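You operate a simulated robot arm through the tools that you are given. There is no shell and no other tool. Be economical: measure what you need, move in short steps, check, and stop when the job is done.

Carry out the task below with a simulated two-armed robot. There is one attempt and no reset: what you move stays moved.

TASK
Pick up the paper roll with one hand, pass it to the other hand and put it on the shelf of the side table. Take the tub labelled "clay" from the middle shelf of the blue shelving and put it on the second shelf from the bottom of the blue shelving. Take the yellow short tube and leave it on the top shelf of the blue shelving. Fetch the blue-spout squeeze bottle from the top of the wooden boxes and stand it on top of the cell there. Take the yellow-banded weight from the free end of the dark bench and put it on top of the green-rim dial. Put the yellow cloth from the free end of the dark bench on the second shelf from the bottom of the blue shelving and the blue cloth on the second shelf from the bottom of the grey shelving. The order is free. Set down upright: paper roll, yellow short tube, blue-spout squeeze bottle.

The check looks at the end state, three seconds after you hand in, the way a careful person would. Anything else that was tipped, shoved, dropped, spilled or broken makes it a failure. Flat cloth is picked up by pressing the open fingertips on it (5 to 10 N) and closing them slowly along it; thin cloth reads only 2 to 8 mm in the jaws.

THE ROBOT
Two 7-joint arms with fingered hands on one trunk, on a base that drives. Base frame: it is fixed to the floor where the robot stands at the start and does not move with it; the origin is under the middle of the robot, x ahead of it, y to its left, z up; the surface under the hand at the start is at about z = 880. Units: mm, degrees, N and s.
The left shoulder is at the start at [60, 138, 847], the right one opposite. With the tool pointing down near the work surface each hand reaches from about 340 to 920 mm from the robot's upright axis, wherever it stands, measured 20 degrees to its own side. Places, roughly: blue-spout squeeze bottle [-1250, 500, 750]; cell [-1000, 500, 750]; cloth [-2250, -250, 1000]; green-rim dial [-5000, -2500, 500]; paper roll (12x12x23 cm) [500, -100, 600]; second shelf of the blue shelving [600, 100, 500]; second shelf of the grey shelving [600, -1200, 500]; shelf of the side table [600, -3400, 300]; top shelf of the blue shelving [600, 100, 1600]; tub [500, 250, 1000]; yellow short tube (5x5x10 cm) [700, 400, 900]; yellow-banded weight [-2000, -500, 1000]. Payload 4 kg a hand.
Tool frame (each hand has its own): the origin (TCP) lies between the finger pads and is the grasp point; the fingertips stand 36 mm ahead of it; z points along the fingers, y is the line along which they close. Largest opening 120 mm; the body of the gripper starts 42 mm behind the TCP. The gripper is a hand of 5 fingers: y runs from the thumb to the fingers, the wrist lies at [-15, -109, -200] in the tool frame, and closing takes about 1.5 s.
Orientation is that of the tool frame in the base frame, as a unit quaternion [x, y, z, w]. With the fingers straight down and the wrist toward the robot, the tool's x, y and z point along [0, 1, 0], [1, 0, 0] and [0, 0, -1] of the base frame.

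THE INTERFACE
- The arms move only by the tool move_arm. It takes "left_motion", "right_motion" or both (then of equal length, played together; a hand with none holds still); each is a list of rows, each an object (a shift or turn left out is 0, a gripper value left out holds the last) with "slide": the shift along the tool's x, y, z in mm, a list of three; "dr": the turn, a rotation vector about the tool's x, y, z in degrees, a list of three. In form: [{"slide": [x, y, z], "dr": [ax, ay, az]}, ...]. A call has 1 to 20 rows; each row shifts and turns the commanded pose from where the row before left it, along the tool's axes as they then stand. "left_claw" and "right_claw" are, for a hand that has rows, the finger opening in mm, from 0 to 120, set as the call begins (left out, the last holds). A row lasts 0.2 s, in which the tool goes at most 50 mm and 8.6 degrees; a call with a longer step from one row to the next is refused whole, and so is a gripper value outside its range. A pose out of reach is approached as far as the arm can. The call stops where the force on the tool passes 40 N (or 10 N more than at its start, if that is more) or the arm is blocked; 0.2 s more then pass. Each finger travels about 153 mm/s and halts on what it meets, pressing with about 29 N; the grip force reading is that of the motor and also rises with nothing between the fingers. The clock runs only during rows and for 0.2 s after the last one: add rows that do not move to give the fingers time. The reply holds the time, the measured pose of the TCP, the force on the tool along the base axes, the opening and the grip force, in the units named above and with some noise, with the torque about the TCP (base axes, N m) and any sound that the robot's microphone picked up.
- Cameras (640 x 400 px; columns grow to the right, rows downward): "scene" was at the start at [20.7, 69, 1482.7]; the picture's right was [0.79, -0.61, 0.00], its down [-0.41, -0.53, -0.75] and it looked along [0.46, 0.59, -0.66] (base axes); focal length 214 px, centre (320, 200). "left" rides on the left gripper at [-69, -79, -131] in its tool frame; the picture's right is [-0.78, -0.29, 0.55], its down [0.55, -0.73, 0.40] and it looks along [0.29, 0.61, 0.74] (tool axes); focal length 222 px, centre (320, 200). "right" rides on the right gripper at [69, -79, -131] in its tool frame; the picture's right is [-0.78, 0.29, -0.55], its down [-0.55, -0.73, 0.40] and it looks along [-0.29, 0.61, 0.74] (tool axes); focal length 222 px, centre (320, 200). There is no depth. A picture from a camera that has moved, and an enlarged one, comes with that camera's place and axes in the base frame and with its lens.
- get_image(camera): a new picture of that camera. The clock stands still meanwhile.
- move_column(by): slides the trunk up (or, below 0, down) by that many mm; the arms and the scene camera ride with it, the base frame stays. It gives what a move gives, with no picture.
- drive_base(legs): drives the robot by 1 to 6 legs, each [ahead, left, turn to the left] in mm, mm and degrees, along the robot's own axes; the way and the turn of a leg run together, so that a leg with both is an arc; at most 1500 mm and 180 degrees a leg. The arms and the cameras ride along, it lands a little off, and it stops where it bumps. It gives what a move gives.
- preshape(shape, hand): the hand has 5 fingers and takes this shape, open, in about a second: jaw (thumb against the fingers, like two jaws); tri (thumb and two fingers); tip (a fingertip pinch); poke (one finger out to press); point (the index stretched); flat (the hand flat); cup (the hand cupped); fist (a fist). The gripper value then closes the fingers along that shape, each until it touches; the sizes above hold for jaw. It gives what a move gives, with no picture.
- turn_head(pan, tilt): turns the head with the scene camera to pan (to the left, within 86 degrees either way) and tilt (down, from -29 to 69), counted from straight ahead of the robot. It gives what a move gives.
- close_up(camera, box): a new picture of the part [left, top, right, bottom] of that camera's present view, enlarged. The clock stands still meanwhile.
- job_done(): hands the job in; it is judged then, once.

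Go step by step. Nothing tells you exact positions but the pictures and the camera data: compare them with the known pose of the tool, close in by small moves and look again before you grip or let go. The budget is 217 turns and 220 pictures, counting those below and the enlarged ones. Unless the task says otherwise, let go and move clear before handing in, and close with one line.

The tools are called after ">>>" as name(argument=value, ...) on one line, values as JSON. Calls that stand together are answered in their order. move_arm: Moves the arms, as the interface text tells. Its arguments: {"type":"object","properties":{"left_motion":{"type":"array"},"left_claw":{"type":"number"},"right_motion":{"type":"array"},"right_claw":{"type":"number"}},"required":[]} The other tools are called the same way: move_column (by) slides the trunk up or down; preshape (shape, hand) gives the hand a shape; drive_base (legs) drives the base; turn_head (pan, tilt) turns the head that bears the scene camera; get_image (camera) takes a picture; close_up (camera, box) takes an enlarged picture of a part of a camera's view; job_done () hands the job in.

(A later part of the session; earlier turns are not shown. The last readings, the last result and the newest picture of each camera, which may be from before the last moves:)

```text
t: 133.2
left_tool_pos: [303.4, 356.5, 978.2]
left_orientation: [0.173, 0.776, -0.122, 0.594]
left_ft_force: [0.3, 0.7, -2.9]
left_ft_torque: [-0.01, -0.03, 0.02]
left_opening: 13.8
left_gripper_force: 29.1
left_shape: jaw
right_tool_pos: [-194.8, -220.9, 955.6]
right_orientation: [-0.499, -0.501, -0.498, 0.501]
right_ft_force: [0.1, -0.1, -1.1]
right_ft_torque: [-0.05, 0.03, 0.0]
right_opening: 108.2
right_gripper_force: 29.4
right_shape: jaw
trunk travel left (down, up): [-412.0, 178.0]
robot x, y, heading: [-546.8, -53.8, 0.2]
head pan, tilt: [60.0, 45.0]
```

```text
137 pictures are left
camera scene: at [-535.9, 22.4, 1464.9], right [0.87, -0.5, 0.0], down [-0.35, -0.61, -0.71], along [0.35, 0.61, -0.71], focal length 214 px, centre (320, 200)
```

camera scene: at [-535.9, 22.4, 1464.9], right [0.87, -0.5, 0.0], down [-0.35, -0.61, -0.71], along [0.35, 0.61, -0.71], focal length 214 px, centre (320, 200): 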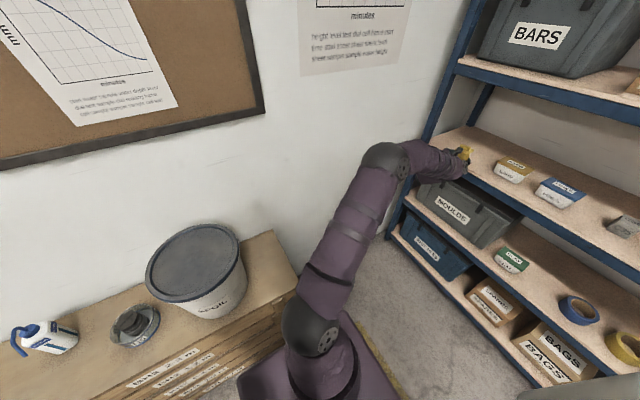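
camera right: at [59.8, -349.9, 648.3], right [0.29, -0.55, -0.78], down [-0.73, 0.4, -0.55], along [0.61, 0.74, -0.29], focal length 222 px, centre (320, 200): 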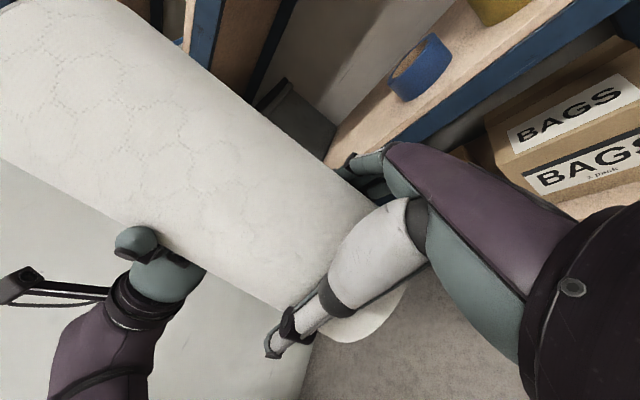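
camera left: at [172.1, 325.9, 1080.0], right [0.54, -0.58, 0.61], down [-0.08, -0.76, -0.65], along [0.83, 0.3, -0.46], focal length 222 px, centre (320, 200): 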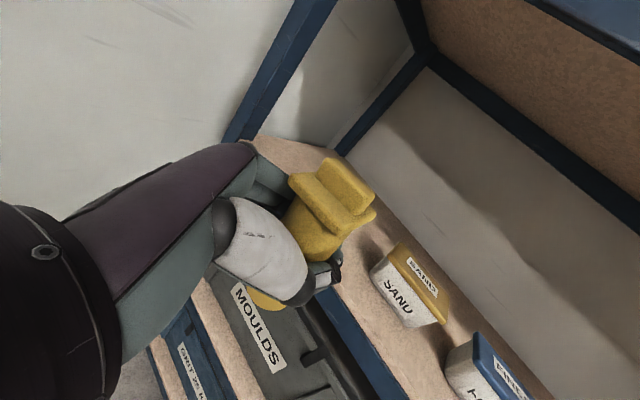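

The tube is held well. I'll go right, raise the trunk fully, level the hand and raise the arm for the top shelf.

>>> drive_base(legs=[[0, -220, 0]])

>>> move_column(by=175)

>>> move_arm(left_motion=[{"dr": [0, -8, 0]}, {"dr": [0, -8, 0]}, {"slide": [-37, -18.6, -15]}, {"slide": [-37, -18.6, -15]}, {"slide": [-37, -18.6, -15]}, {"slide": [-37, -18.6, -15]}, {"slide": [-37, -18.6, -15]}, {"slide": [-37, -18.6, -15]}, {"slide": [-37, -18.6, -15]}, {"slide": [-37, -18.6, -15]}, {"slide": [-37, -18.6, -15]}, {"slide": [-37, -18.6, -15]}, {"slide": [-37, -18.6, -15]}, {"slide": [-37, -18.6, -15]}, {"slide": [-37, -18.6, -15]}, {"slide": [-37, -18.6, -15]}, {}])

>>> turn_head(pan=15, tilt=0)

>>> get_image(camera="scene")

```text
t: 134.9
left_tool_pos: [307.0, 131.5, 978.7]
left_orientation: [0.175, 0.775, -0.123, 0.594]
left_ft_force: [0.9, -1.2, -3.2]
left_ft_torque: [-0.01, 0.01, 0.04]
left_opening: 14.0
left_gripper_force: 29.1
left_shape: jaw
right_tool_pos: [-193.8, -441.7, 954.6]
right_orientation: [-0.501, -0.499, -0.5, 0.501]
right_ft_force: [0.1, 0.4, -1.9]
right_ft_torque: [-0.01, 0.03, 0.02]
right_opening: 108.5
right_gripper_force: 29.2
right_shape: jaw
trunk travel left (down, up): [-412.0, 178.0]
robot x, y, heading: [-544.8, -269.6, -0.1]
head pan, tilt: [60.0, 45.0]
```

```text
t: 136.8
left_tool_pos: [307.8, 134.1, 1152.2]
left_orientation: [0.175, 0.776, -0.123, 0.594]
left_ft_force: [0.3, -0.6, -2.9]
left_ft_torque: [0.01, -0.02, -0.03]
left_opening: 14.0
left_gripper_force: 29.2
left_shape: jaw
right_tool_pos: [-194.7, -441.5, 1129.6]
right_orientation: [-0.5, -0.5, -0.5, 0.5]
right_ft_force: [-0.5, 0.2, -1.7]
right_ft_torque: [-0.04, 0.04, 0.04]
right_opening: 108.2
right_gripper_force: 29.4
right_shape: jaw
trunk travel left (down, up): [-587.0, 3.0]
robot x, y, heading: [-547.2, -268.4, 0.1]
head pan, tilt: [60.0, 45.0]
```

```text
t: 140.4
left_tool_pos: [-3.3, -19.0, 1662.6]
left_orientation: [0.155, 0.686, -0.147, 0.696]
left_ft_force: [0.3, -0.4, -3.1]
left_ft_torque: [-0.01, -0.03, -0.04]
left_opening: 13.3
left_gripper_force: 29.2
left_shape: jaw
right_tool_pos: [-193.4, -441.2, 1129.0]
right_orientation: [0.501, 0.499, 0.5, -0.5]
right_ft_force: [-0.3, -0.2, -1.8]
right_ft_torque: [0.0, -0.01, -0.01]
right_opening: 108.5
right_gripper_force: 29.2
right_shape: jaw
trunk travel left (down, up): [-587.0, 3.0]
robot x, y, heading: [-548.1, -268.6, 0.0]
head pan, tilt: [60.0, 45.0]
```

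```text
t: 141.6
left_tool_pos: [-3.8, -19.8, 1664.0]
left_orientation: [0.156, 0.686, -0.147, 0.695]
left_ft_force: [0.3, -0.9, -3.4]
left_ft_torque: [-0.01, -0.02, -0.01]
left_opening: 13.6
left_gripper_force: 29.2
left_shape: jaw
right_tool_pos: [-193.8, -441.0, 1130.4]
right_orientation: [-0.5, -0.5, -0.5, 0.5]
right_ft_force: [0.5, 0.2, -1.2]
right_ft_torque: [-0.06, 0.0, 0.04]
right_opening: 108.1
right_gripper_force: 28.4
right_shape: jaw
trunk travel left (down, up): [-587.0, 3.0]
robot x, y, heading: [-545.4, -268.6, -0.2]
head pan, tilt: [15.0, 0.0]
```

```text
136 pictures are left
camera scene: at [-488.4, -243.9, 1710.7], right [0.26, -0.97, 0.0], down [0.0, 0.0, -1.0], along [0.97, 0.26, 0.0], focal length 214 px, centre (320, 200)
```

scene: 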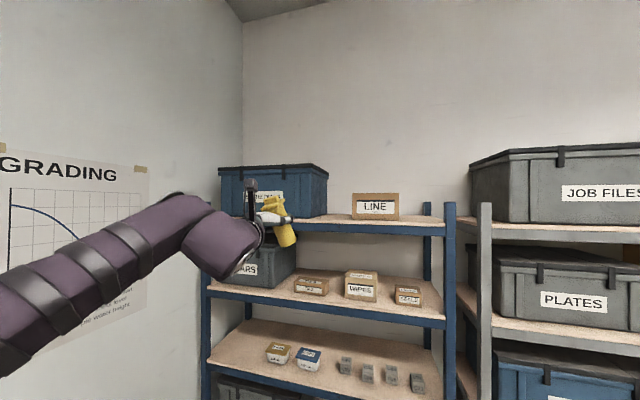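

Great height. The tube was gripped with the hand 16° nose-down, so I'll restore that tilt to stand it upright, then lift 50 and check.

>>> move_arm(left_motion=[{"dr": [0, 8, 0]}, {"dr": [0, 8, 0]}, {"slide": [-24, 0, -7]}, {"slide": [-24, 0, -7]}, {}])

>>> close_up(camera="scene", box=[200, 140, 460, 270])

>>> close_up(camera="left", box=[200, 120, 460, 330])

```text
t: 142.8
left_tool_pos: [-2.9, -19.8, 1714.2]
left_orientation: [0.175, 0.776, -0.124, 0.594]
left_ft_force: [-0.2, -0.7, -2.3]
left_ft_torque: [0.0, 0.01, 0.0]
left_opening: 13.4
left_gripper_force: 28.9
left_shape: jaw
right_tool_pos: [-194.7, -440.7, 1130.0]
right_orientation: [0.501, 0.5, 0.499, -0.5]
right_ft_force: [-0.4, -0.8, -1.6]
right_ft_torque: [-0.04, 0.01, 0.01]
right_opening: 108.3
right_gripper_force: 28.9
right_shape: jaw
trunk travel left (down, up): [-587.0, 3.0]
robot x, y, heading: [-544.9, -270.2, -0.1]
head pan, tilt: [15.0, 0.0]
```

```text
2.46 times, centred on (330, 205) of scene
camera zoom: at [-488.7, -243.7, 1710.8], right [0.26, -0.97, 0.0], down [0.0, 0.0, -1.0], along [0.97, 0.26, 0.0], focal length 528 px, centre (295, 188)
```

zoom: 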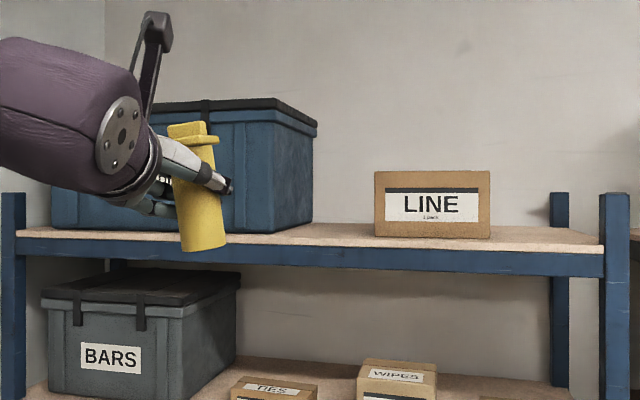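

```text
1.90 times, centred on (330, 225) of left
camera zoom: at [-136.1, -49.5, 1816.0], right [0.54, -0.58, 0.61], down [-0.09, -0.76, -0.65], along [0.84, 0.3, -0.46], focal length 423 px, centre (301, 152)
```

zoom: 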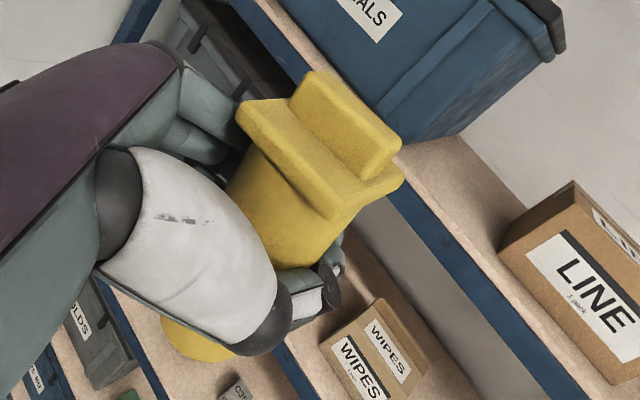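

The tube still leans about 6° to the left. I'll correct that, then drive to the free front area of the top shelf right of SPARE DIALS.

>>> move_arm(left_motion=[{"dr": [-1.2, 4.0, 4.7]}, {}])

>>> drive_base(legs=[[300, -45, 0]])

>>> get_image(camera="scene")

```text
t: 143.3
left_tool_pos: [-1.9, -20.8, 1713.8]
left_orientation: [0.205, 0.789, -0.085, 0.573]
left_ft_force: [0.2, 0.2, -3.3]
left_ft_torque: [-0.02, 0.02, 0.0]
left_opening: 13.7
left_gripper_force: 29.0
left_shape: jaw
right_tool_pos: [-193.9, -441.9, 1129.5]
right_orientation: [0.501, 0.5, 0.499, -0.5]
right_ft_force: [0.0, -0.6, -1.9]
right_ft_torque: [-0.01, 0.03, 0.01]
right_opening: 108.3
right_gripper_force: 29.0
right_shape: jaw
trunk travel left (down, up): [-587.0, 3.0]
robot x, y, heading: [-545.4, -272.1, -0.0]
head pan, tilt: [15.0, 0.0]
```

```text
t: 145.4
left_tool_pos: [302.3, -65.7, 1713.7]
left_orientation: [0.205, 0.789, -0.085, 0.573]
left_ft_force: [0.7, 0.1, -3.0]
left_ft_torque: [0.0, -0.03, -0.02]
left_opening: 13.3
left_gripper_force: 29.3
left_shape: jaw
right_tool_pos: [110.8, -486.5, 1128.2]
right_orientation: [-0.501, -0.499, -0.499, 0.501]
right_ft_force: [0.3, 1.1, -1.4]
right_ft_torque: [-0.01, 0.03, 0.03]
right_opening: 108.3
right_gripper_force: 28.9
right_shape: jaw
trunk travel left (down, up): [-587.0, 3.0]
robot x, y, heading: [-237.9, -316.3, -0.3]
head pan, tilt: [15.0, 0.0]
```

```text
133 pictures are left
camera scene: at [-183.2, -288.8, 1710.8], right [0.26, -0.97, 0.0], down [0.0, 0.0, -1.0], along [0.97, 0.26, 0.0], focal length 214 px, centre (320, 200)
```

scene: 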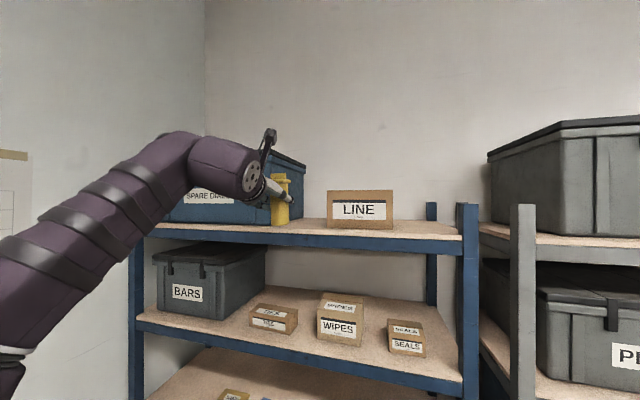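

>>> drive_base(legs=[[190, 0, 0]])

>>> close_up(camera="scene", box=[160, 110, 420, 270])

>>> get_image(camera="left")

```text
t: 147.0
left_tool_pos: [491.5, -65.2, 1712.3]
left_orientation: [0.205, 0.789, -0.084, 0.573]
left_ft_force: [0.4, -0.3, -2.8]
left_ft_torque: [-0.01, -0.03, -0.05]
left_opening: 13.5
left_gripper_force: 29.4
left_shape: jaw
right_tool_pos: [297.7, -485.8, 1129.4]
right_orientation: [-0.501, -0.499, -0.499, 0.501]
right_ft_force: [-0.4, 0.4, -1.8]
right_ft_torque: [-0.01, 0.06, -0.02]
right_opening: 108.2
right_gripper_force: 29.0
right_shape: jaw
trunk travel left (down, up): [-587.0, 3.0]
robot x, y, heading: [-54.6, -315.1, 0.2]
head pan, tilt: [15.0, 0.0]
```

```text
2.46 times, centred on (290, 190) of scene
camera zoom: at [5.1, -288.6, 1710.8], right [0.26, -0.97, 0.0], down [0.0, 0.0, -1.0], along [0.97, 0.26, 0.0], focal length 528 px, centre (394, 225)
```

zoom: 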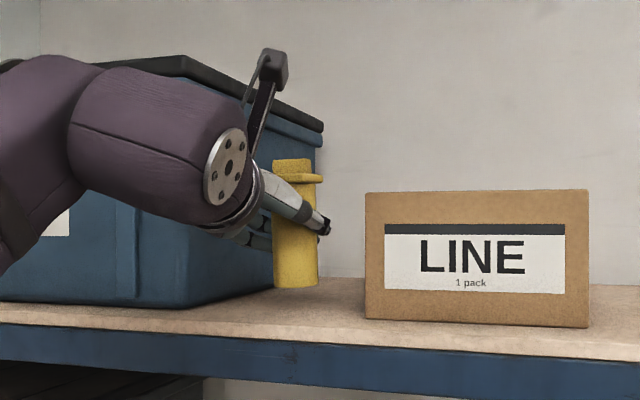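

```text
131 pictures are left
camera left: at [361.3, -105.4, 1815.2], right [0.56, -0.64, 0.53], down [-0.11, -0.68, -0.72], along [0.82, 0.35, -0.45], focal length 222 px, centre (320, 200)
```

left: 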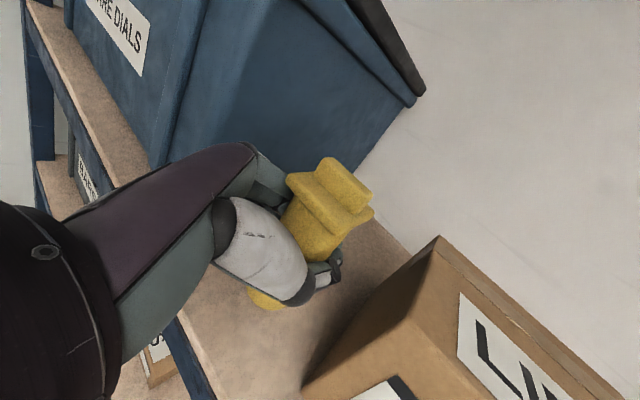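

The tube hangs upright about 40 mm above the shelf. I'll shift 25 left, away from LINE, and lower.

>>> move_arm(left_motion=[{"slide": [17, 10, 0]}, {"slide": [17, 9.5, 0.7]}, {}])

>>> move_arm(left_motion=[{"slide": [2.8, -0.3, 1.0]}, {"slide": [2.8, -0.3, 1.0]}, {}])

>>> close_up(camera="scene", box=[160, 110, 420, 270])

```text
t: 147.8
left_tool_pos: [489.6, -38.5, 1683.8]
left_orientation: [0.205, 0.789, -0.085, 0.573]
left_ft_force: [1.4, -0.3, 1.6]
left_ft_torque: [0.02, 0.02, 0.0]
left_opening: 13.4
left_gripper_force: 28.9
left_shape: jaw
right_tool_pos: [298.2, -487.0, 1130.7]
right_orientation: [0.5, 0.5, 0.5, -0.5]
right_ft_force: [0.8, -0.3, -2.2]
right_ft_torque: [-0.04, 0.04, -0.01]
right_opening: 108.3
right_gripper_force: 29.0
right_shape: jaw
trunk travel left (down, up): [-587.0, 3.0]
robot x, y, heading: [-53.0, -318.7, -0.0]
head pan, tilt: [15.0, 0.0]
```

```text
t: 148.6
left_tool_pos: [487.5, -41.1, 1679.3]
left_orientation: [0.206, 0.787, -0.084, 0.575]
left_ft_force: [2.5, -0.1, 18.6]
left_ft_torque: [0.15, -0.1, -0.09]
left_opening: 12.7
left_gripper_force: 29.1
left_shape: jaw
right_tool_pos: [296.9, -487.5, 1129.9]
right_orientation: [0.5, 0.499, 0.5, -0.5]
right_ft_force: [-0.1, 1.2, -2.2]
right_ft_torque: [-0.06, 0.03, -0.03]
right_opening: 108.1
right_gripper_force: 28.4
right_shape: jaw
trunk travel left (down, up): [-587.0, 3.0]
robot x, y, heading: [-49.5, -313.3, -0.2]
head pan, tilt: [15.0, 0.0]
```

```text
2.46 times, centred on (290, 190) of scene
camera zoom: at [2.4, -289.6, 1711.1], right [0.26, -0.97, 0.0], down [0.0, 0.0, -1.0], along [0.97, 0.26, 0.0], focal length 528 px, centre (394, 225)
```

zoom: 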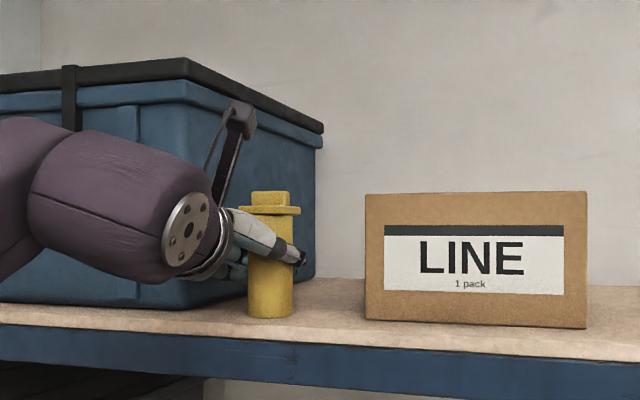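

The tube stands on the shelf. I'll ease the push, open the hand and withdraw level.

>>> move_arm(left_motion=[{"slide": [-1.9, 0.2, -0.7]}, {"slide": [-1.0, 0.1, -0.3]}, {}])

>>> move_arm(left_motion=[{}, {}, {}, {}, {}, {}, {}], left_claw=95)

>>> close_up(camera="scene", box=[160, 110, 420, 270])

>>> get_image(camera="left")

```text
t: 149.4
left_tool_pos: [489.0, -41.5, 1680.9]
left_orientation: [0.205, 0.79, -0.084, 0.572]
left_ft_force: [-0.1, -0.5, 9.4]
left_ft_torque: [0.04, -0.02, 0.0]
left_opening: 12.6
left_gripper_force: 29.1
left_shape: jaw
right_tool_pos: [297.1, -487.6, 1130.2]
right_orientation: [0.501, 0.5, 0.499, -0.5]
right_ft_force: [0.1, 0.4, -2.3]
right_ft_torque: [-0.02, 0.01, 0.01]
right_opening: 108.5
right_gripper_force: 29.1
right_shape: jaw
trunk travel left (down, up): [-587.0, 3.0]
robot x, y, heading: [-56.1, -316.2, 0.1]
head pan, tilt: [15.0, 0.0]
```

```text
t: 151.0
left_tool_pos: [489.3, -40.9, 1681.1]
left_orientation: [0.205, 0.789, -0.085, 0.573]
left_ft_force: [-0.5, -0.2, -0.8]
left_ft_torque: [0.0, 0.01, 0.01]
left_opening: 94.7
left_gripper_force: 0.1
left_shape: jaw
right_tool_pos: [297.4, -485.9, 1130.0]
right_orientation: [0.501, 0.499, 0.5, -0.501]
right_ft_force: [-0.4, 0.6, -1.2]
right_ft_torque: [-0.03, 0.03, 0.0]
right_opening: 108.3
right_gripper_force: 29.0
right_shape: jaw
trunk travel left (down, up): [-587.0, 3.0]
robot x, y, heading: [-52.9, -317.7, -0.2]
head pan, tilt: [15.0, 0.0]
```

```text
2.46 times, centred on (290, 190) of scene
camera zoom: at [3.3, -288.7, 1710.8], right [0.26, -0.97, 0.0], down [0.0, 0.0, -1.0], along [0.97, 0.26, 0.0], focal length 528 px, centre (394, 225)
```

zoom: 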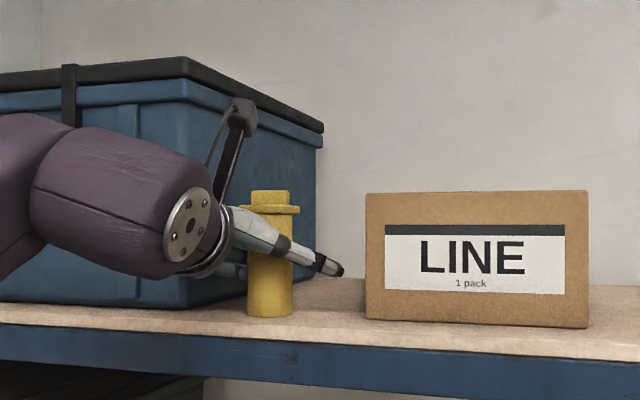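

```text
128 pictures are left
camera left: at [359.7, -80.1, 1782.9], right [0.56, -0.64, 0.53], down [-0.11, -0.68, -0.72], along [0.82, 0.35, -0.45], focal length 222 px, centre (320, 200)
```

left: 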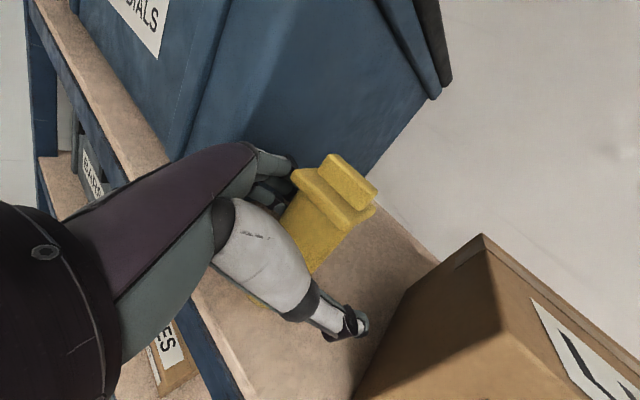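

>>> move_arm(left_motion=[{"slide": [5, -0.5, -14]}, {"slide": [6.5, -0.7, -19]}, {"slide": [8, -1, -23.6]}, {"slide": [8, -1, -23.6]}, {"slide": [8, -1, -23.6]}, {"slide": [10, -1, -30]}, {}])

>>> drive_base(legs=[[-350, 0, 0]])

>>> get_image(camera="scene")

```text
t: 152.6
left_tool_pos: [356.7, 14.3, 1681.4]
left_orientation: [0.205, 0.789, -0.084, 0.573]
left_ft_force: [0.1, 0.1, -0.4]
left_ft_torque: [0.03, -0.01, -0.01]
left_opening: 94.7
left_gripper_force: 0.0
left_shape: jaw
right_tool_pos: [298.1, -487.9, 1129.1]
right_orientation: [-0.501, -0.499, -0.499, 0.501]
right_ft_force: [0.4, 0.0, -1.8]
right_ft_torque: [-0.03, 0.02, 0.01]
right_opening: 108.1
right_gripper_force: 29.0
right_shape: jaw
trunk travel left (down, up): [-587.0, 3.0]
robot x, y, heading: [-53.9, -314.9, -0.0]
head pan, tilt: [15.0, 0.0]
```

```text
t: 154.8
left_tool_pos: [6.1, 13.1, 1680.5]
left_orientation: [0.208, 0.788, -0.087, 0.573]
left_ft_force: [-0.4, 0.9, -0.2]
left_ft_torque: [0.0, -0.03, 0.03]
left_opening: 94.4
left_gripper_force: 0.1
left_shape: jaw
right_tool_pos: [-56.3, -487.8, 1130.5]
right_orientation: [0.502, 0.498, 0.501, -0.499]
right_ft_force: [-0.3, 0.4, -2.1]
right_ft_torque: [-0.01, 0.05, -0.02]
right_opening: 108.2
right_gripper_force: 28.9
right_shape: jaw
trunk travel left (down, up): [-587.0, 3.0]
robot x, y, heading: [-407.9, -316.3, -0.4]
head pan, tilt: [15.0, 0.0]
```

```text
127 pictures are left
camera scene: at [-349.4, -288.0, 1710.9], right [0.25, -0.97, 0.0], down [0.0, 0.0, -1.0], along [0.97, 0.25, 0.0], focal length 214 px, centre (320, 200)
```

scene: 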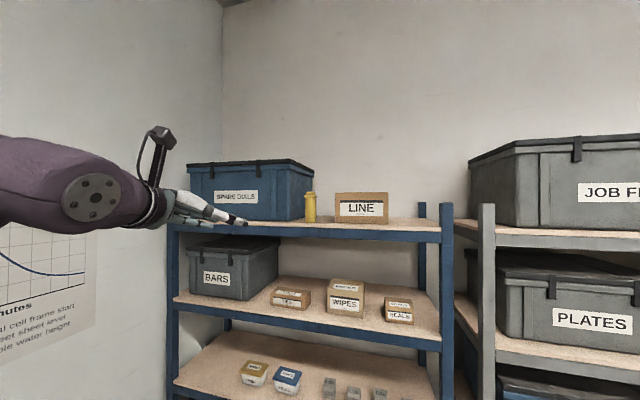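

The tube is done. I'll fold the left arm down, then strafe along the shelving toward the side table.

>>> move_arm(left_motion=[{"slide": [35.4, 4.3, 21.8]}, {"slide": [35.4, 4.3, 21.8]}, {"slide": [35.4, 4.3, 21.8]}, {"slide": [35.4, 4.3, 21.8]}, {"slide": [35.4, 4.3, 21.8]}, {"slide": [35.4, 4.3, 21.8]}, {"slide": [35.4, 4.3, 21.8]}, {"slide": [35.4, 4.3, 21.8]}, {"slide": [35.4, 4.3, 21.8]}, {"slide": [35.4, 4.3, 21.8]}, {"slide": [35.4, 4.3, 21.8]}, {"slide": [35.4, 4.3, 21.8]}, {"slide": [35.4, 4.3, 21.8]}, {}])

>>> move_column(by=-400)

>>> drive_base(legs=[[-50, -1400, 0], [0, -1000, 0]])

>>> turn_head(pan=-35, tilt=30)

>>> get_image(camera="scene")

```text
t: 157.8
left_tool_pos: [157.4, 63.0, 1162.4]
left_orientation: [0.208, 0.788, -0.086, 0.573]
left_ft_force: [1.4, 0.3, -0.6]
left_ft_torque: [0.03, -0.03, -0.01]
left_opening: 94.6
left_gripper_force: 0.0
left_shape: jaw
right_tool_pos: [-56.7, -487.3, 1129.3]
right_orientation: [0.502, 0.497, 0.502, -0.499]
right_ft_force: [0.0, 0.4, -1.3]
right_ft_torque: [-0.04, -0.01, -0.05]
right_opening: 108.4
right_gripper_force: 28.4
right_shape: jaw
trunk travel left (down, up): [-587.0, 3.0]
robot x, y, heading: [-404.9, -313.3, -0.5]
head pan, tilt: [15.0, 0.0]
```

```text
t: 161.7
left_tool_pos: [157.9, 61.4, 762.0]
left_orientation: [0.207, 0.788, -0.087, 0.573]
left_ft_force: [0.2, 0.0, 0.2]
left_ft_torque: [0.03, -0.01, 0.0]
left_opening: 94.7
left_gripper_force: 0.0
left_shape: jaw
right_tool_pos: [-55.6, -488.5, 729.4]
right_orientation: [0.502, 0.498, 0.501, -0.499]
right_ft_force: [1.1, 0.5, -2.2]
right_ft_torque: [-0.03, 0.01, 0.0]
right_opening: 108.0
right_gripper_force: 28.9
right_shape: jaw
trunk travel left (down, up): [-187.0, 403.0]
robot x, y, heading: [-404.5, -314.7, -0.4]
head pan, tilt: [15.0, 0.0]
```

```text
t: 173.5
left_tool_pos: [71.3, -2359.3, 762.9]
left_orientation: [0.212, 0.787, -0.089, 0.572]
left_ft_force: [0.2, 0.4, -0.9]
left_ft_torque: [0.01, -0.02, 0.05]
left_opening: 94.8
left_gripper_force: 0.1
left_shape: jaw
right_tool_pos: [-147.7, -2906.8, 729.0]
right_orientation: [0.504, 0.496, 0.504, -0.496]
right_ft_force: [-0.4, 0.5, -1.5]
right_ft_torque: [-0.02, 0.01, 0.02]
right_opening: 108.3
right_gripper_force: 28.7
right_shape: jaw
trunk travel left (down, up): [-187.0, 403.0]
robot x, y, heading: [-498.4, -2729.1, -0.9]
head pan, tilt: [15.0, 0.0]
```

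```text
t: 174.7
left_tool_pos: [71.3, -2359.6, 762.3]
left_orientation: [0.212, 0.787, -0.09, 0.572]
left_ft_force: [-0.3, 1.0, -0.2]
left_ft_torque: [0.04, -0.02, 0.01]
left_opening: 94.9
left_gripper_force: 0.0
left_shape: jaw
right_tool_pos: [-147.2, -2906.5, 729.6]
right_orientation: [0.505, 0.495, 0.504, -0.496]
right_ft_force: [1.2, 0.0, -2.0]
right_ft_torque: [-0.02, 0.0, 0.02]
right_opening: 108.3
right_gripper_force: 29.1
right_shape: jaw
trunk travel left (down, up): [-187.0, 403.0]
robot x, y, heading: [-496.5, -2728.7, -1.0]
head pan, tilt: [-35.0, 30.0]
```

```text
126 pictures are left
camera scene: at [-453.6, -2779.6, 1262.5], right [-0.59, -0.81, 0.0], down [-0.4, 0.29, -0.87], along [0.7, -0.51, -0.5], focal length 214 px, centre (320, 200)
```

scene: 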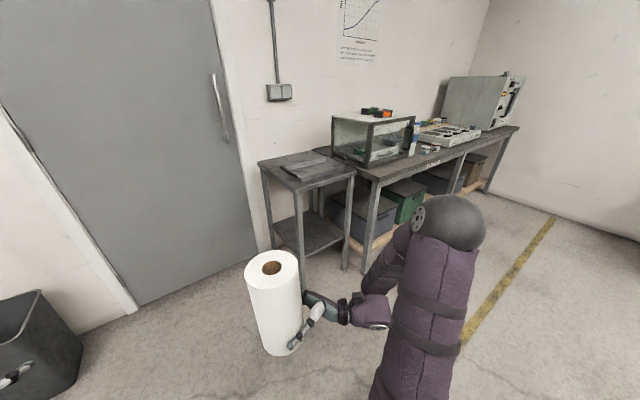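

The side table stands at about x 370-900, y -3240 to -3610, its top at 780 and its open shelf lower. I'll yaw the right hand to point forward and test going low.

>>> close_up(camera="scene", box=[240, 130, 400, 310])

>>> move_column(by=-185)

>>> move_arm(right_motion=[{"slide": [0, 30, 0], "dr": [-6.5, 0, 0]}, {"slide": [0, 30, 0], "dr": [-6.5, 0, 0]}, {"slide": [0, 20, 15], "dr": [-6.5, 0, 0]}, {"slide": [0, 20, 15], "dr": [-6.5, 0, 0]}, {"slide": [0, 20, 15], "dr": [-6.5, 0, 0]}, {"slide": [0, 0, 20], "dr": [-6.5, 0, 0]}, {"slide": [0, 0, 20], "dr": [-6.5, 0, 0]}, {"slide": [0, 0, 20], "dr": [-6.5, 0, 0]}, {"dr": [-6.5, 0, 0]}, {"dr": [-6.5, 0, 0]}, {}])

```text
2.22 times, centred on (320, 220) of scene
camera zoom: at [-453.6, -2779.6, 1262.5], right [-0.59, -0.81, 0.0], down [-0.4, 0.29, -0.87], along [0.7, -0.51, -0.5], focal length 477 px, centre (320, 156)
```

zoom: 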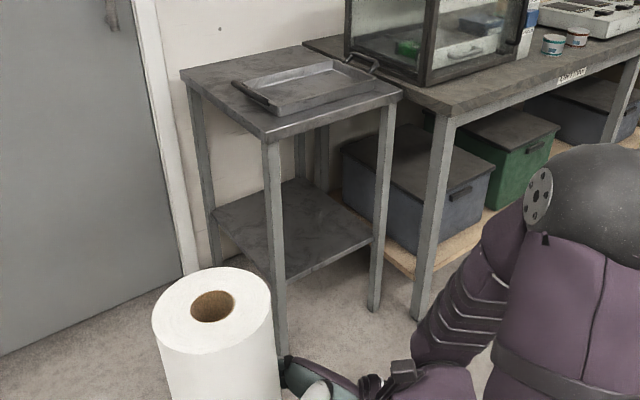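

```text
t: 176.7
left_tool_pos: [71.1, -2359.8, 576.9]
left_orientation: [0.212, 0.787, -0.089, 0.573]
left_ft_force: [0.3, 0.9, -0.1]
left_ft_torque: [-0.02, -0.05, -0.01]
left_opening: 94.9
left_gripper_force: 0.1
left_shape: jaw
right_tool_pos: [-148.8, -2907.7, 545.2]
right_orientation: [0.505, 0.495, 0.503, -0.496]
right_ft_force: [0.3, 0.8, -1.8]
right_ft_torque: [-0.02, 0.02, 0.02]
right_opening: 108.3
right_gripper_force: 28.9
right_shape: jaw
trunk travel left (down, up): [-2.0, 588.0]
robot x, y, heading: [-493.3, -2724.8, -1.0]
head pan, tilt: [-35.0, 30.0]
```

```text
t: 179.1
left_tool_pos: [71.0, -2360.3, 578.1]
left_orientation: [0.212, 0.787, -0.09, 0.572]
left_ft_force: [-0.4, -1.0, 0.3]
left_ft_torque: [0.0, 0.0, 0.02]
left_opening: 94.8
left_gripper_force: 0.1
left_shape: jaw
right_tool_pos: [30.3, -2861.3, 528.2]
right_orientation: [0.692, 0.196, 0.668, -0.192]
right_ft_force: [0.5, -0.3, -1.9]
right_ft_torque: [-0.03, 0.04, 0.0]
right_opening: 108.4
right_gripper_force: 28.9
right_shape: jaw
right hand out of reach, approached as far as the arm can: row 6, 7, 8, 9
trunk travel left (down, up): [-2.0, 588.0]
robot x, y, heading: [-494.8, -2730.0, -1.1]
head pan, tilt: [-35.0, 30.0]
```

The shelf is at z of about 300 with its front edge near x = 380. I'll test lowering the roll to shelf height here in the open.

>>> move_arm(right_motion=[{"slide": [-30, 0, 12]}, {"slide": [-30, 0, 12]}, {"slide": [-30, 0, 12]}, {"slide": [-30, 0, 12]}, {"slide": [-20, 0, 0]}, {}])

>>> get_image(camera="scene")

```text
t: 180.5
left_tool_pos: [70.6, -2361.1, 577.2]
left_orientation: [0.212, 0.787, -0.089, 0.572]
left_ft_force: [0.0, -0.5, 0.8]
left_ft_torque: [0.0, 0.03, -0.01]
left_opening: 95.1
left_gripper_force: 0.1
left_shape: jaw
right_tool_pos: [66.9, -2835.9, 387.0]
right_orientation: [0.692, 0.197, 0.668, -0.192]
right_ft_force: [0.4, 0.6, -2.5]
right_ft_torque: [-0.03, 0.04, -0.03]
right_opening: 108.4
right_gripper_force: 28.6
right_shape: jaw
trunk travel left (down, up): [-2.0, 588.0]
robot x, y, heading: [-497.2, -2730.4, -1.2]
head pan, tilt: [-35.0, 30.0]
```

```text
124 pictures are left
camera scene: at [-453.6, -2779.6, 1077.5], right [-0.59, -0.81, 0.0], down [-0.4, 0.29, -0.87], along [0.7, -0.51, -0.5], focal length 214 px, centre (320, 200)
```

scene: 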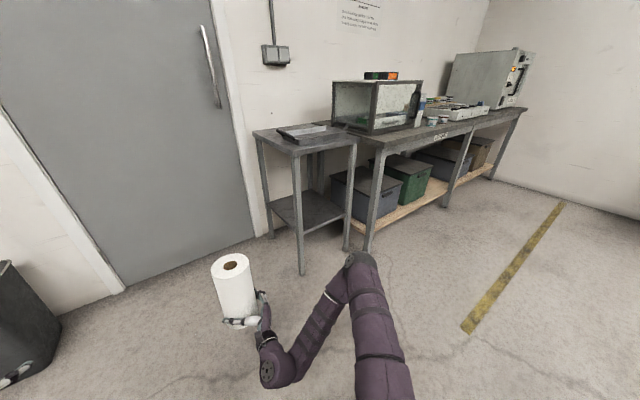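

Works. I'll leave it 40 mm above shelf height and drive to in front of the table.

>>> drive_base(legs=[[0, -614, 1], [180, 0, 0]])

>>> get_image(camera="scene")

>>> get_image(camera="right")

```text
t: 185.0
left_tool_pos: [236.9, -2953.4, 577.3]
left_orientation: [0.207, 0.788, -0.086, 0.573]
left_ft_force: [-0.2, -1.0, 0.5]
left_ft_torque: [0.0, 0.0, 0.02]
left_opening: 94.8
left_gripper_force: 0.0
left_shape: jaw
right_tool_pos: [238.8, -3428.8, 387.1]
right_orientation: [0.691, 0.202, 0.666, -0.196]
right_ft_force: [0.2, 0.5, -1.4]
right_ft_torque: [0.0, 0.01, -0.03]
right_opening: 108.1
right_gripper_force: 28.8
right_shape: jaw
trunk travel left (down, up): [-2.0, 588.0]
robot x, y, heading: [-324.9, -3329.8, -0.4]
head pan, tilt: [-35.0, 30.0]
```

```text
123 pictures are left
camera scene: at [-281.8, -3379.3, 1077.5], right [-0.58, -0.82, 0.0], down [-0.41, 0.29, -0.87], along [0.71, -0.5, -0.5], focal length 214 px, centre (320, 200)
```

scene: 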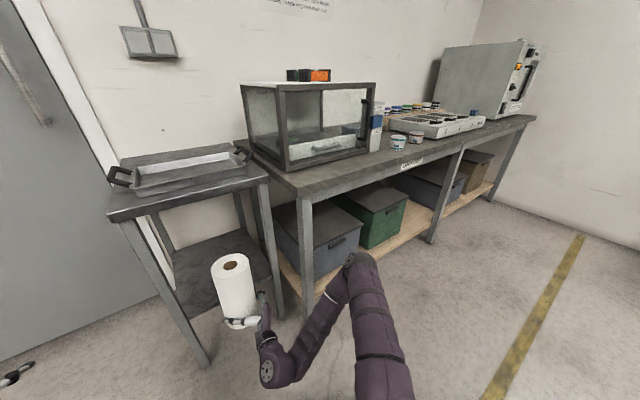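

```text
122 pictures are left
camera right: at [89.3, -3432.4, 460.8], right [-0.33, -0.55, -0.77], down [-0.08, 0.82, -0.56], along [0.94, -0.12, -0.31], focal length 222 px, centre (320, 200)
```

right: 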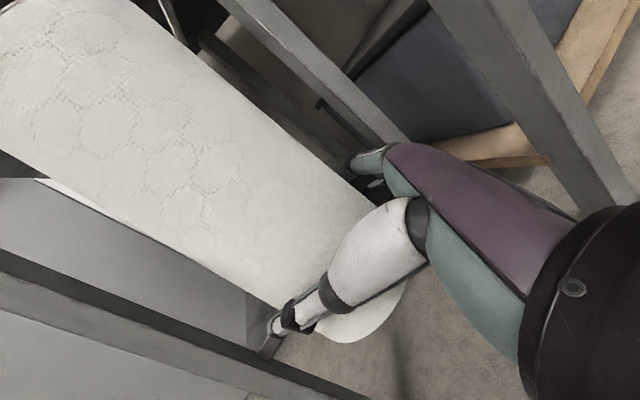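

The roll is lined up between the legs. Driving it in over the shelf.

>>> drive_base(legs=[[232, -5, 0]])

>>> get_image(camera="scene")

>>> get_image(camera="right")

```text
t: 186.5
left_tool_pos: [404.6, -2963.0, 577.1]
left_orientation: [0.211, 0.787, -0.09, 0.572]
left_ft_force: [0.5, 0.4, 0.6]
left_ft_torque: [0.0, -0.02, 0.0]
left_opening: 94.9
left_gripper_force: 0.1
left_shape: jaw
right_tool_pos: [393.7, -3439.2, 381.4]
right_orientation: [0.699, 0.194, 0.659, -0.199]
right_ft_force: [0.0, 1.0, -1.4]
right_ft_torque: [-0.03, 0.04, 0.0]
right_opening: 108.0
right_gripper_force: 29.7
right_shape: jaw
trunk travel left (down, up): [-2.0, 588.0]
robot x, y, heading: [-157.9, -3333.7, -1.1]
head pan, tilt: [-35.0, 30.0]
stopped in leg 1: the robot was blocked; the commanded pose is now the measured one
```

```text
121 pictures are left
camera scene: at [-120.2, -3382.8, 1077.1], right [-0.59, -0.81, 0.0], down [-0.4, 0.29, -0.87], along [0.7, -0.51, -0.5], focal length 214 px, centre (320, 200)
```

scene: 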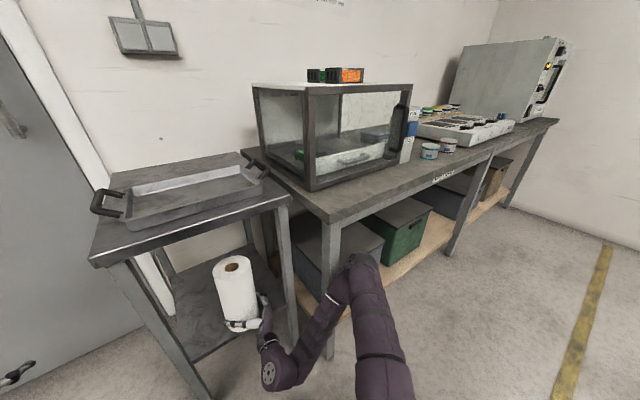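

```text
120 pictures are left
camera right: at [245.5, -3441.8, 458.9], right [-0.35, -0.54, -0.76], down [-0.09, 0.83, -0.55], along [0.93, -0.13, -0.34], focal length 222 px, centre (320, 200)
```

right: 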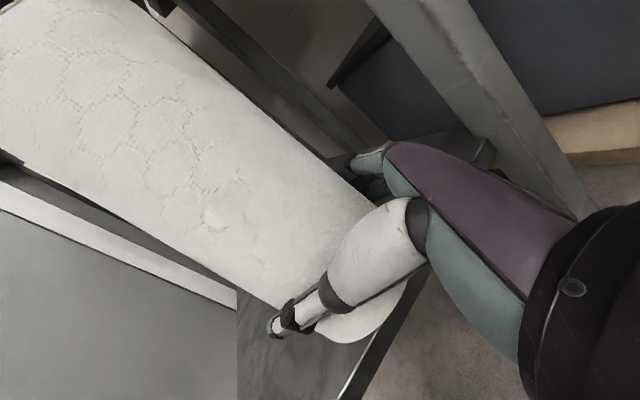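

The right elbow ran against the long bench's front edge at about x = 182, y < -3605. I'll back out, reach further forward, and approach again with the robot turned about 32° right so the elbow stays clear.

>>> drive_base(legs=[[-330, 0, 0], [0, 400, 0]])

>>> move_arm(right_motion=[{"slide": [0, 30, 20]}, {"slide": [0, 30, 20]}, {"slide": [0, 30, 20]}, {}])

>>> drive_base(legs=[[0, 0, -31]])

>>> get_image(camera="scene")

```text
t: 190.8
left_tool_pos: [85.6, -2559.7, 577.9]
left_orientation: [0.212, 0.787, -0.09, 0.572]
left_ft_force: [0.2, 0.1, -0.6]
left_ft_torque: [0.01, 0.0, -0.02]
left_opening: 94.8
left_gripper_force: 0.0
left_shape: jaw
right_tool_pos: [75.4, -3035.0, 381.5]
right_orientation: [0.699, 0.192, 0.66, -0.198]
right_ft_force: [1.0, -0.4, -0.8]
right_ft_torque: [0.01, 0.05, 0.03]
right_opening: 108.4
right_gripper_force: 28.4
right_shape: jaw
trunk travel left (down, up): [-2.0, 588.0]
robot x, y, heading: [-480.7, -2931.1, -0.9]
head pan, tilt: [-35.0, 30.0]
```

```text
t: 191.8
left_tool_pos: [85.7, -2558.9, 577.1]
left_orientation: [0.212, 0.787, -0.09, 0.572]
left_ft_force: [-0.5, 0.0, 0.3]
left_ft_torque: [0.0, -0.02, 0.01]
left_opening: 94.9
left_gripper_force: 0.1
left_shape: jaw
right_tool_pos: [170.5, -3079.4, 376.9]
right_orientation: [0.699, 0.192, 0.66, -0.198]
right_ft_force: [0.0, -0.1, -1.9]
right_ft_torque: [-0.01, 0.05, -0.03]
right_opening: 108.5
right_gripper_force: 29.0
right_shape: jaw
trunk travel left (down, up): [-2.0, 588.0]
robot x, y, heading: [-483.0, -2925.5, -1.0]
head pan, tilt: [-35.0, 30.0]
```

```text
t: 193.7
left_tool_pos: [193.5, -2903.2, 577.0]
left_orientation: [0.416, 0.702, -0.24, 0.526]
left_ft_force: [0.4, 0.4, 0.1]
left_ft_torque: [0.01, 0.0, 0.0]
left_opening: 95.3
left_gripper_force: 0.2
left_shape: jaw
right_tool_pos: [0.0, -3393.4, 376.6]
right_orientation: [0.725, -0.001, 0.689, -0.015]
right_ft_force: [-0.9, 0.1, -1.5]
right_ft_torque: [0.0, -0.01, 0.01]
right_opening: 108.4
right_gripper_force: 29.1
right_shape: jaw
trunk travel left (down, up): [-2.0, 588.0]
robot x, y, heading: [-480.4, -2928.9, -32.2]
head pan, tilt: [-35.0, 30.0]
```

```text
119 pictures are left
camera scene: at [-471.8, -2993.1, 1077.5], right [-0.92, -0.39, 0.0], down [-0.2, 0.46, -0.87], along [0.34, -0.8, -0.5], focal length 214 px, centre (320, 200)
```

scene: 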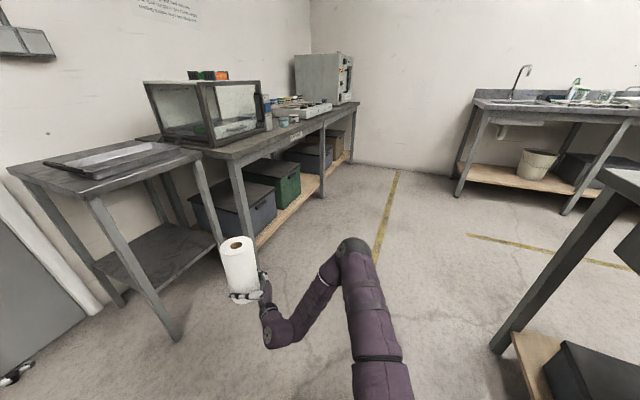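

The elbow now trails straight behind the hand. I'll level the roll (3° correction) and drive it in along +x.

>>> move_arm(right_motion=[{"dr": [0, 3, 0]}, {}])

>>> drive_base(legs=[[279, 176, 0]])

>>> get_image(camera="scene")

```text
t: 194.3
left_tool_pos: [195.6, -2904.0, 578.1]
left_orientation: [0.416, 0.701, -0.24, 0.527]
left_ft_force: [0.7, 1.1, 0.4]
left_ft_torque: [0.0, -0.03, 0.0]
left_opening: 94.9
left_gripper_force: 0.0
left_shape: jaw
right_tool_pos: [0.3, -3393.3, 376.9]
right_orientation: [0.707, -0.002, 0.707, -0.015]
right_ft_force: [-0.6, -1.0, -2.2]
right_ft_torque: [0.03, 0.04, -0.02]
right_opening: 108.2
right_gripper_force: 28.9
right_shape: jaw
trunk travel left (down, up): [-2.0, 588.0]
robot x, y, heading: [-478.8, -2928.2, -31.8]
head pan, tilt: [-35.0, 30.0]
```

```text
t: 196.4
left_tool_pos: [523.1, -2902.1, 578.0]
left_orientation: [0.416, 0.702, -0.239, 0.527]
left_ft_force: [0.2, 0.4, 1.2]
left_ft_torque: [0.02, -0.02, -0.02]
left_opening: 94.8
left_gripper_force: 0.0
left_shape: jaw
right_tool_pos: [329.6, -3389.9, 375.6]
right_orientation: [0.706, -0.001, 0.708, -0.015]
right_ft_force: [0.6, 0.8, -1.4]
right_ft_torque: [0.03, 0.05, 0.0]
right_opening: 108.2
right_gripper_force: 29.3
right_shape: jaw
trunk travel left (down, up): [-2.0, 588.0]
robot x, y, heading: [-150.6, -2925.0, -32.0]
head pan, tilt: [-35.0, 30.0]
```

```text
118 pictures are left
camera scene: at [-143.5, -2990.3, 1077.5], right [-0.92, -0.39, 0.0], down [-0.2, 0.46, -0.87], along [0.34, -0.8, -0.5], focal length 214 px, centre (320, 200)
```

scene: 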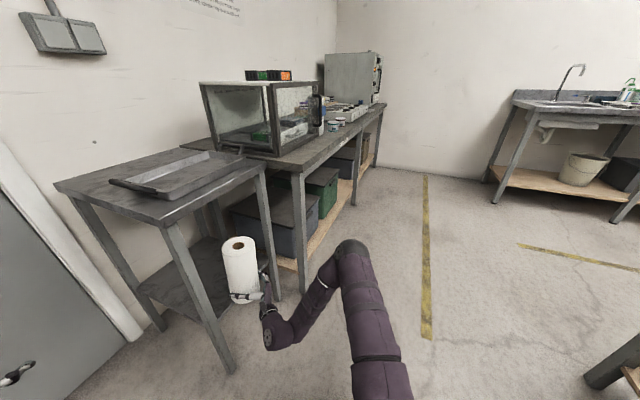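

>>> drive_base(legs=[[120, 72, 0]])

>>> close_up(camera="scene", box=[110, 160, 370, 380])

>>> get_image(camera="right")

```text
t: 197.8
left_tool_pos: [663.9, -2907.3, 577.4]
left_orientation: [0.416, 0.701, -0.241, 0.527]
left_ft_force: [0.6, 0.9, 0.1]
left_ft_torque: [0.0, -0.01, 0.0]
left_opening: 94.9
left_gripper_force: 0.1
left_shape: jaw
right_tool_pos: [468.0, -3394.3, 377.1]
right_orientation: [0.707, -0.004, 0.708, -0.013]
right_ft_force: [-0.6, -0.1, 0.4]
right_ft_torque: [0.0, 0.16, -0.01]
right_opening: 108.2
right_gripper_force: 28.9
right_shape: jaw
trunk travel left (down, up): [-2.0, 588.0]
robot x, y, heading: [-12.2, -2924.4, -32.0]
head pan, tilt: [-35.0, 30.0]
```

```text
1.82 times, centred on (240, 270) of scene
camera zoom: at [-3.4, -2992.3, 1077.5], right [-0.92, -0.39, 0.0], down [-0.19, 0.46, -0.87], along [0.34, -0.8, -0.5], focal length 390 px, centre (466, 73)
```

zoom: 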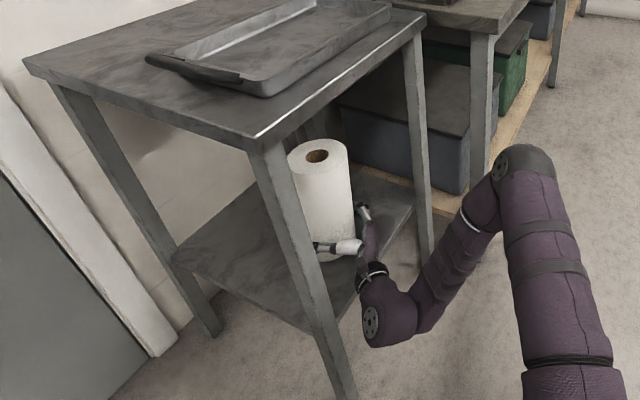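

```text
116 pictures are left
camera right: at [336.4, -3318.9, 448.0], right [-0.54, -0.28, -0.79], down [0.39, 0.75, -0.53], along [0.75, -0.59, -0.3], focal length 222 px, centre (320, 200)
```

right: 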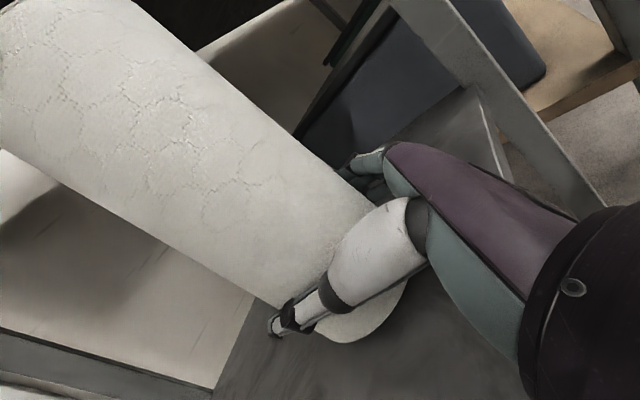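

The roll is well over the shelf. I'll lower in small steps.

>>> move_arm(right_motion=[{"slide": [-5, 0, 0]}, {"slide": [-5, 0, 0]}, {}])

>>> move_arm(right_motion=[{"slide": [-5, 0, 0]}, {"slide": [-3, 0, 0]}, {}])

```text
t: 198.4
left_tool_pos: [662.9, -2907.0, 578.0]
left_orientation: [0.417, 0.7, -0.242, 0.527]
left_ft_force: [0.6, 0.1, -0.5]
left_ft_torque: [0.02, 0.0, -0.01]
left_opening: 95.1
left_gripper_force: 0.0
left_shape: jaw
right_tool_pos: [468.1, -3393.0, 375.0]
right_orientation: [0.701, 0.002, 0.713, -0.009]
right_ft_force: [-8.9, 3.8, 19.7]
right_ft_torque: [-0.18, 2.0, -0.48]
right_opening: 108.1
right_gripper_force: 28.7
right_shape: jaw
trunk travel left (down, up): [-2.0, 588.0]
robot x, y, heading: [-14.7, -2925.2, -32.3]
head pan, tilt: [-35.0, 30.0]
stopped in row 3 (right hand): the force on the tool passed its limit at 43 N (the readings are from after the stop); the commanded pose is now the measured one
```

```text
t: 198.8
left_tool_pos: [662.5, -2906.1, 578.1]
left_orientation: [0.417, 0.7, -0.242, 0.527]
left_ft_force: [0.2, -0.4, 0.4]
left_ft_torque: [-0.07, 0.03, 0.01]
left_opening: 94.9
left_gripper_force: 0.1
left_shape: jaw
right_tool_pos: [468.4, -3394.6, 376.4]
right_orientation: [0.698, 0.005, 0.716, -0.006]
right_ft_force: [-9.5, 4.1, 19.0]
right_ft_torque: [-0.11, 2.1, -0.56]
right_opening: 108.0
right_gripper_force: 29.0
right_shape: jaw
trunk travel left (down, up): [-2.0, 588.0]
robot x, y, heading: [-12.1, -2929.9, -32.3]
head pan, tilt: [-35.0, 30.0]
stopped in row 1 (right hand): the force on the tool passed its limit at 46 N (the readings are from after the stop); the commanded pose is now the measured one
```

The torque shows the hand's underside is on the shelf's front edge, about 75 mm behind the TCP, and it isn't the roll that touched. I'll lift off, pull back 28 mm and try nearer the edge.

>>> move_arm(right_motion=[{"slide": [8, 0, 0], "dr": [0, -1.5, 0]}, {}])

>>> drive_base(legs=[[-22, -14, 0]])

>>> turn_head(pan=-55, tilt=40)

>>> get_image(camera="scene")

```text
t: 199.4
left_tool_pos: [664.0, -2906.7, 576.4]
left_orientation: [0.417, 0.701, -0.241, 0.526]
left_ft_force: [0.0, -0.1, 0.8]
left_ft_torque: [-0.01, -0.05, 0.02]
left_opening: 94.9
left_gripper_force: 0.0
left_shape: jaw
right_tool_pos: [467.9, -3393.8, 379.7]
right_orientation: [0.709, 0.003, 0.705, -0.007]
right_ft_force: [1.1, 0.6, -2.2]
right_ft_torque: [0.0, 0.06, 0.0]
right_opening: 108.1
right_gripper_force: 29.2
right_shape: jaw
trunk travel left (down, up): [-2.0, 588.0]
robot x, y, heading: [-10.5, -2929.2, -32.1]
head pan, tilt: [-35.0, 30.0]
```

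```text
t: 200.2
left_tool_pos: [637.9, -2908.0, 576.6]
left_orientation: [0.417, 0.701, -0.241, 0.526]
left_ft_force: [-0.1, -0.5, 0.7]
left_ft_torque: [0.02, 0.0, -0.02]
left_opening: 95.1
left_gripper_force: 0.1
left_shape: jaw
right_tool_pos: [443.6, -3394.4, 381.0]
right_orientation: [0.709, 0.003, 0.705, -0.007]
right_ft_force: [1.3, -0.7, -2.1]
right_ft_torque: [0.02, 0.06, 0.01]
right_opening: 108.3
right_gripper_force: 28.7
right_shape: jaw
trunk travel left (down, up): [-2.0, 588.0]
robot x, y, heading: [-37.0, -2928.6, -32.2]
head pan, tilt: [-35.0, 30.0]
```

```text
t: 201.1
left_tool_pos: [636.4, -2907.7, 576.8]
left_orientation: [0.417, 0.702, -0.24, 0.526]
left_ft_force: [0.2, 0.1, -0.1]
left_ft_torque: [-0.01, 0.03, 0.02]
left_opening: 95.0
left_gripper_force: 0.1
left_shape: jaw
right_tool_pos: [442.0, -3395.0, 381.3]
right_orientation: [0.708, 0.003, 0.706, -0.007]
right_ft_force: [0.5, 0.0, -1.6]
right_ft_torque: [0.03, 0.02, 0.02]
right_opening: 108.1
right_gripper_force: 29.1
right_shape: jaw
trunk travel left (down, up): [-2.0, 588.0]
robot x, y, heading: [-35.2, -2924.4, -32.7]
head pan, tilt: [-55.0, 40.0]
```

```text
115 pictures are left
camera scene: at [-60.6, -2993.7, 1062.2], right [-1.0, -0.05, 0.0], down [-0.03, 0.64, -0.77], along [0.04, -0.77, -0.64], focal length 214 px, centre (320, 200)
```

scene: 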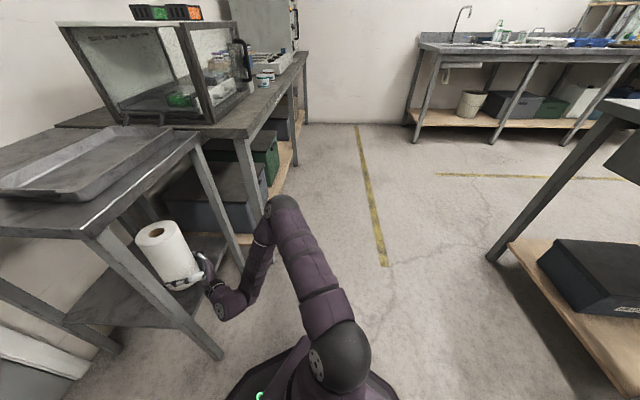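

>>> close_up(camera="scene", box=[90, 200, 290, 350])

```text
2.67 times, centred on (190, 275) of scene
camera zoom: at [-60.6, -2993.7, 1062.2], right [-1.0, -0.05, 0.0], down [-0.03, 0.64, -0.77], along [0.04, -0.77, -0.64], focal length 572 px, centre (667, 0)
```

zoom: 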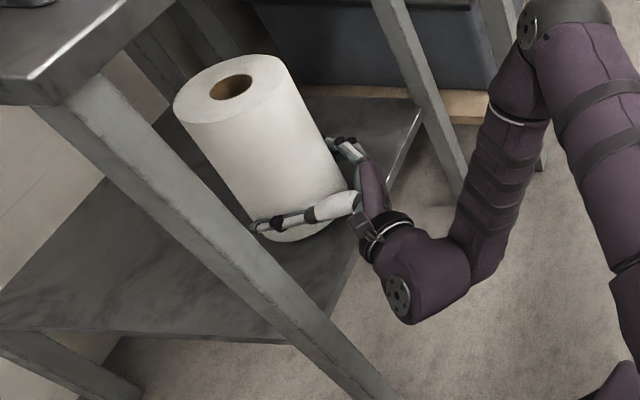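

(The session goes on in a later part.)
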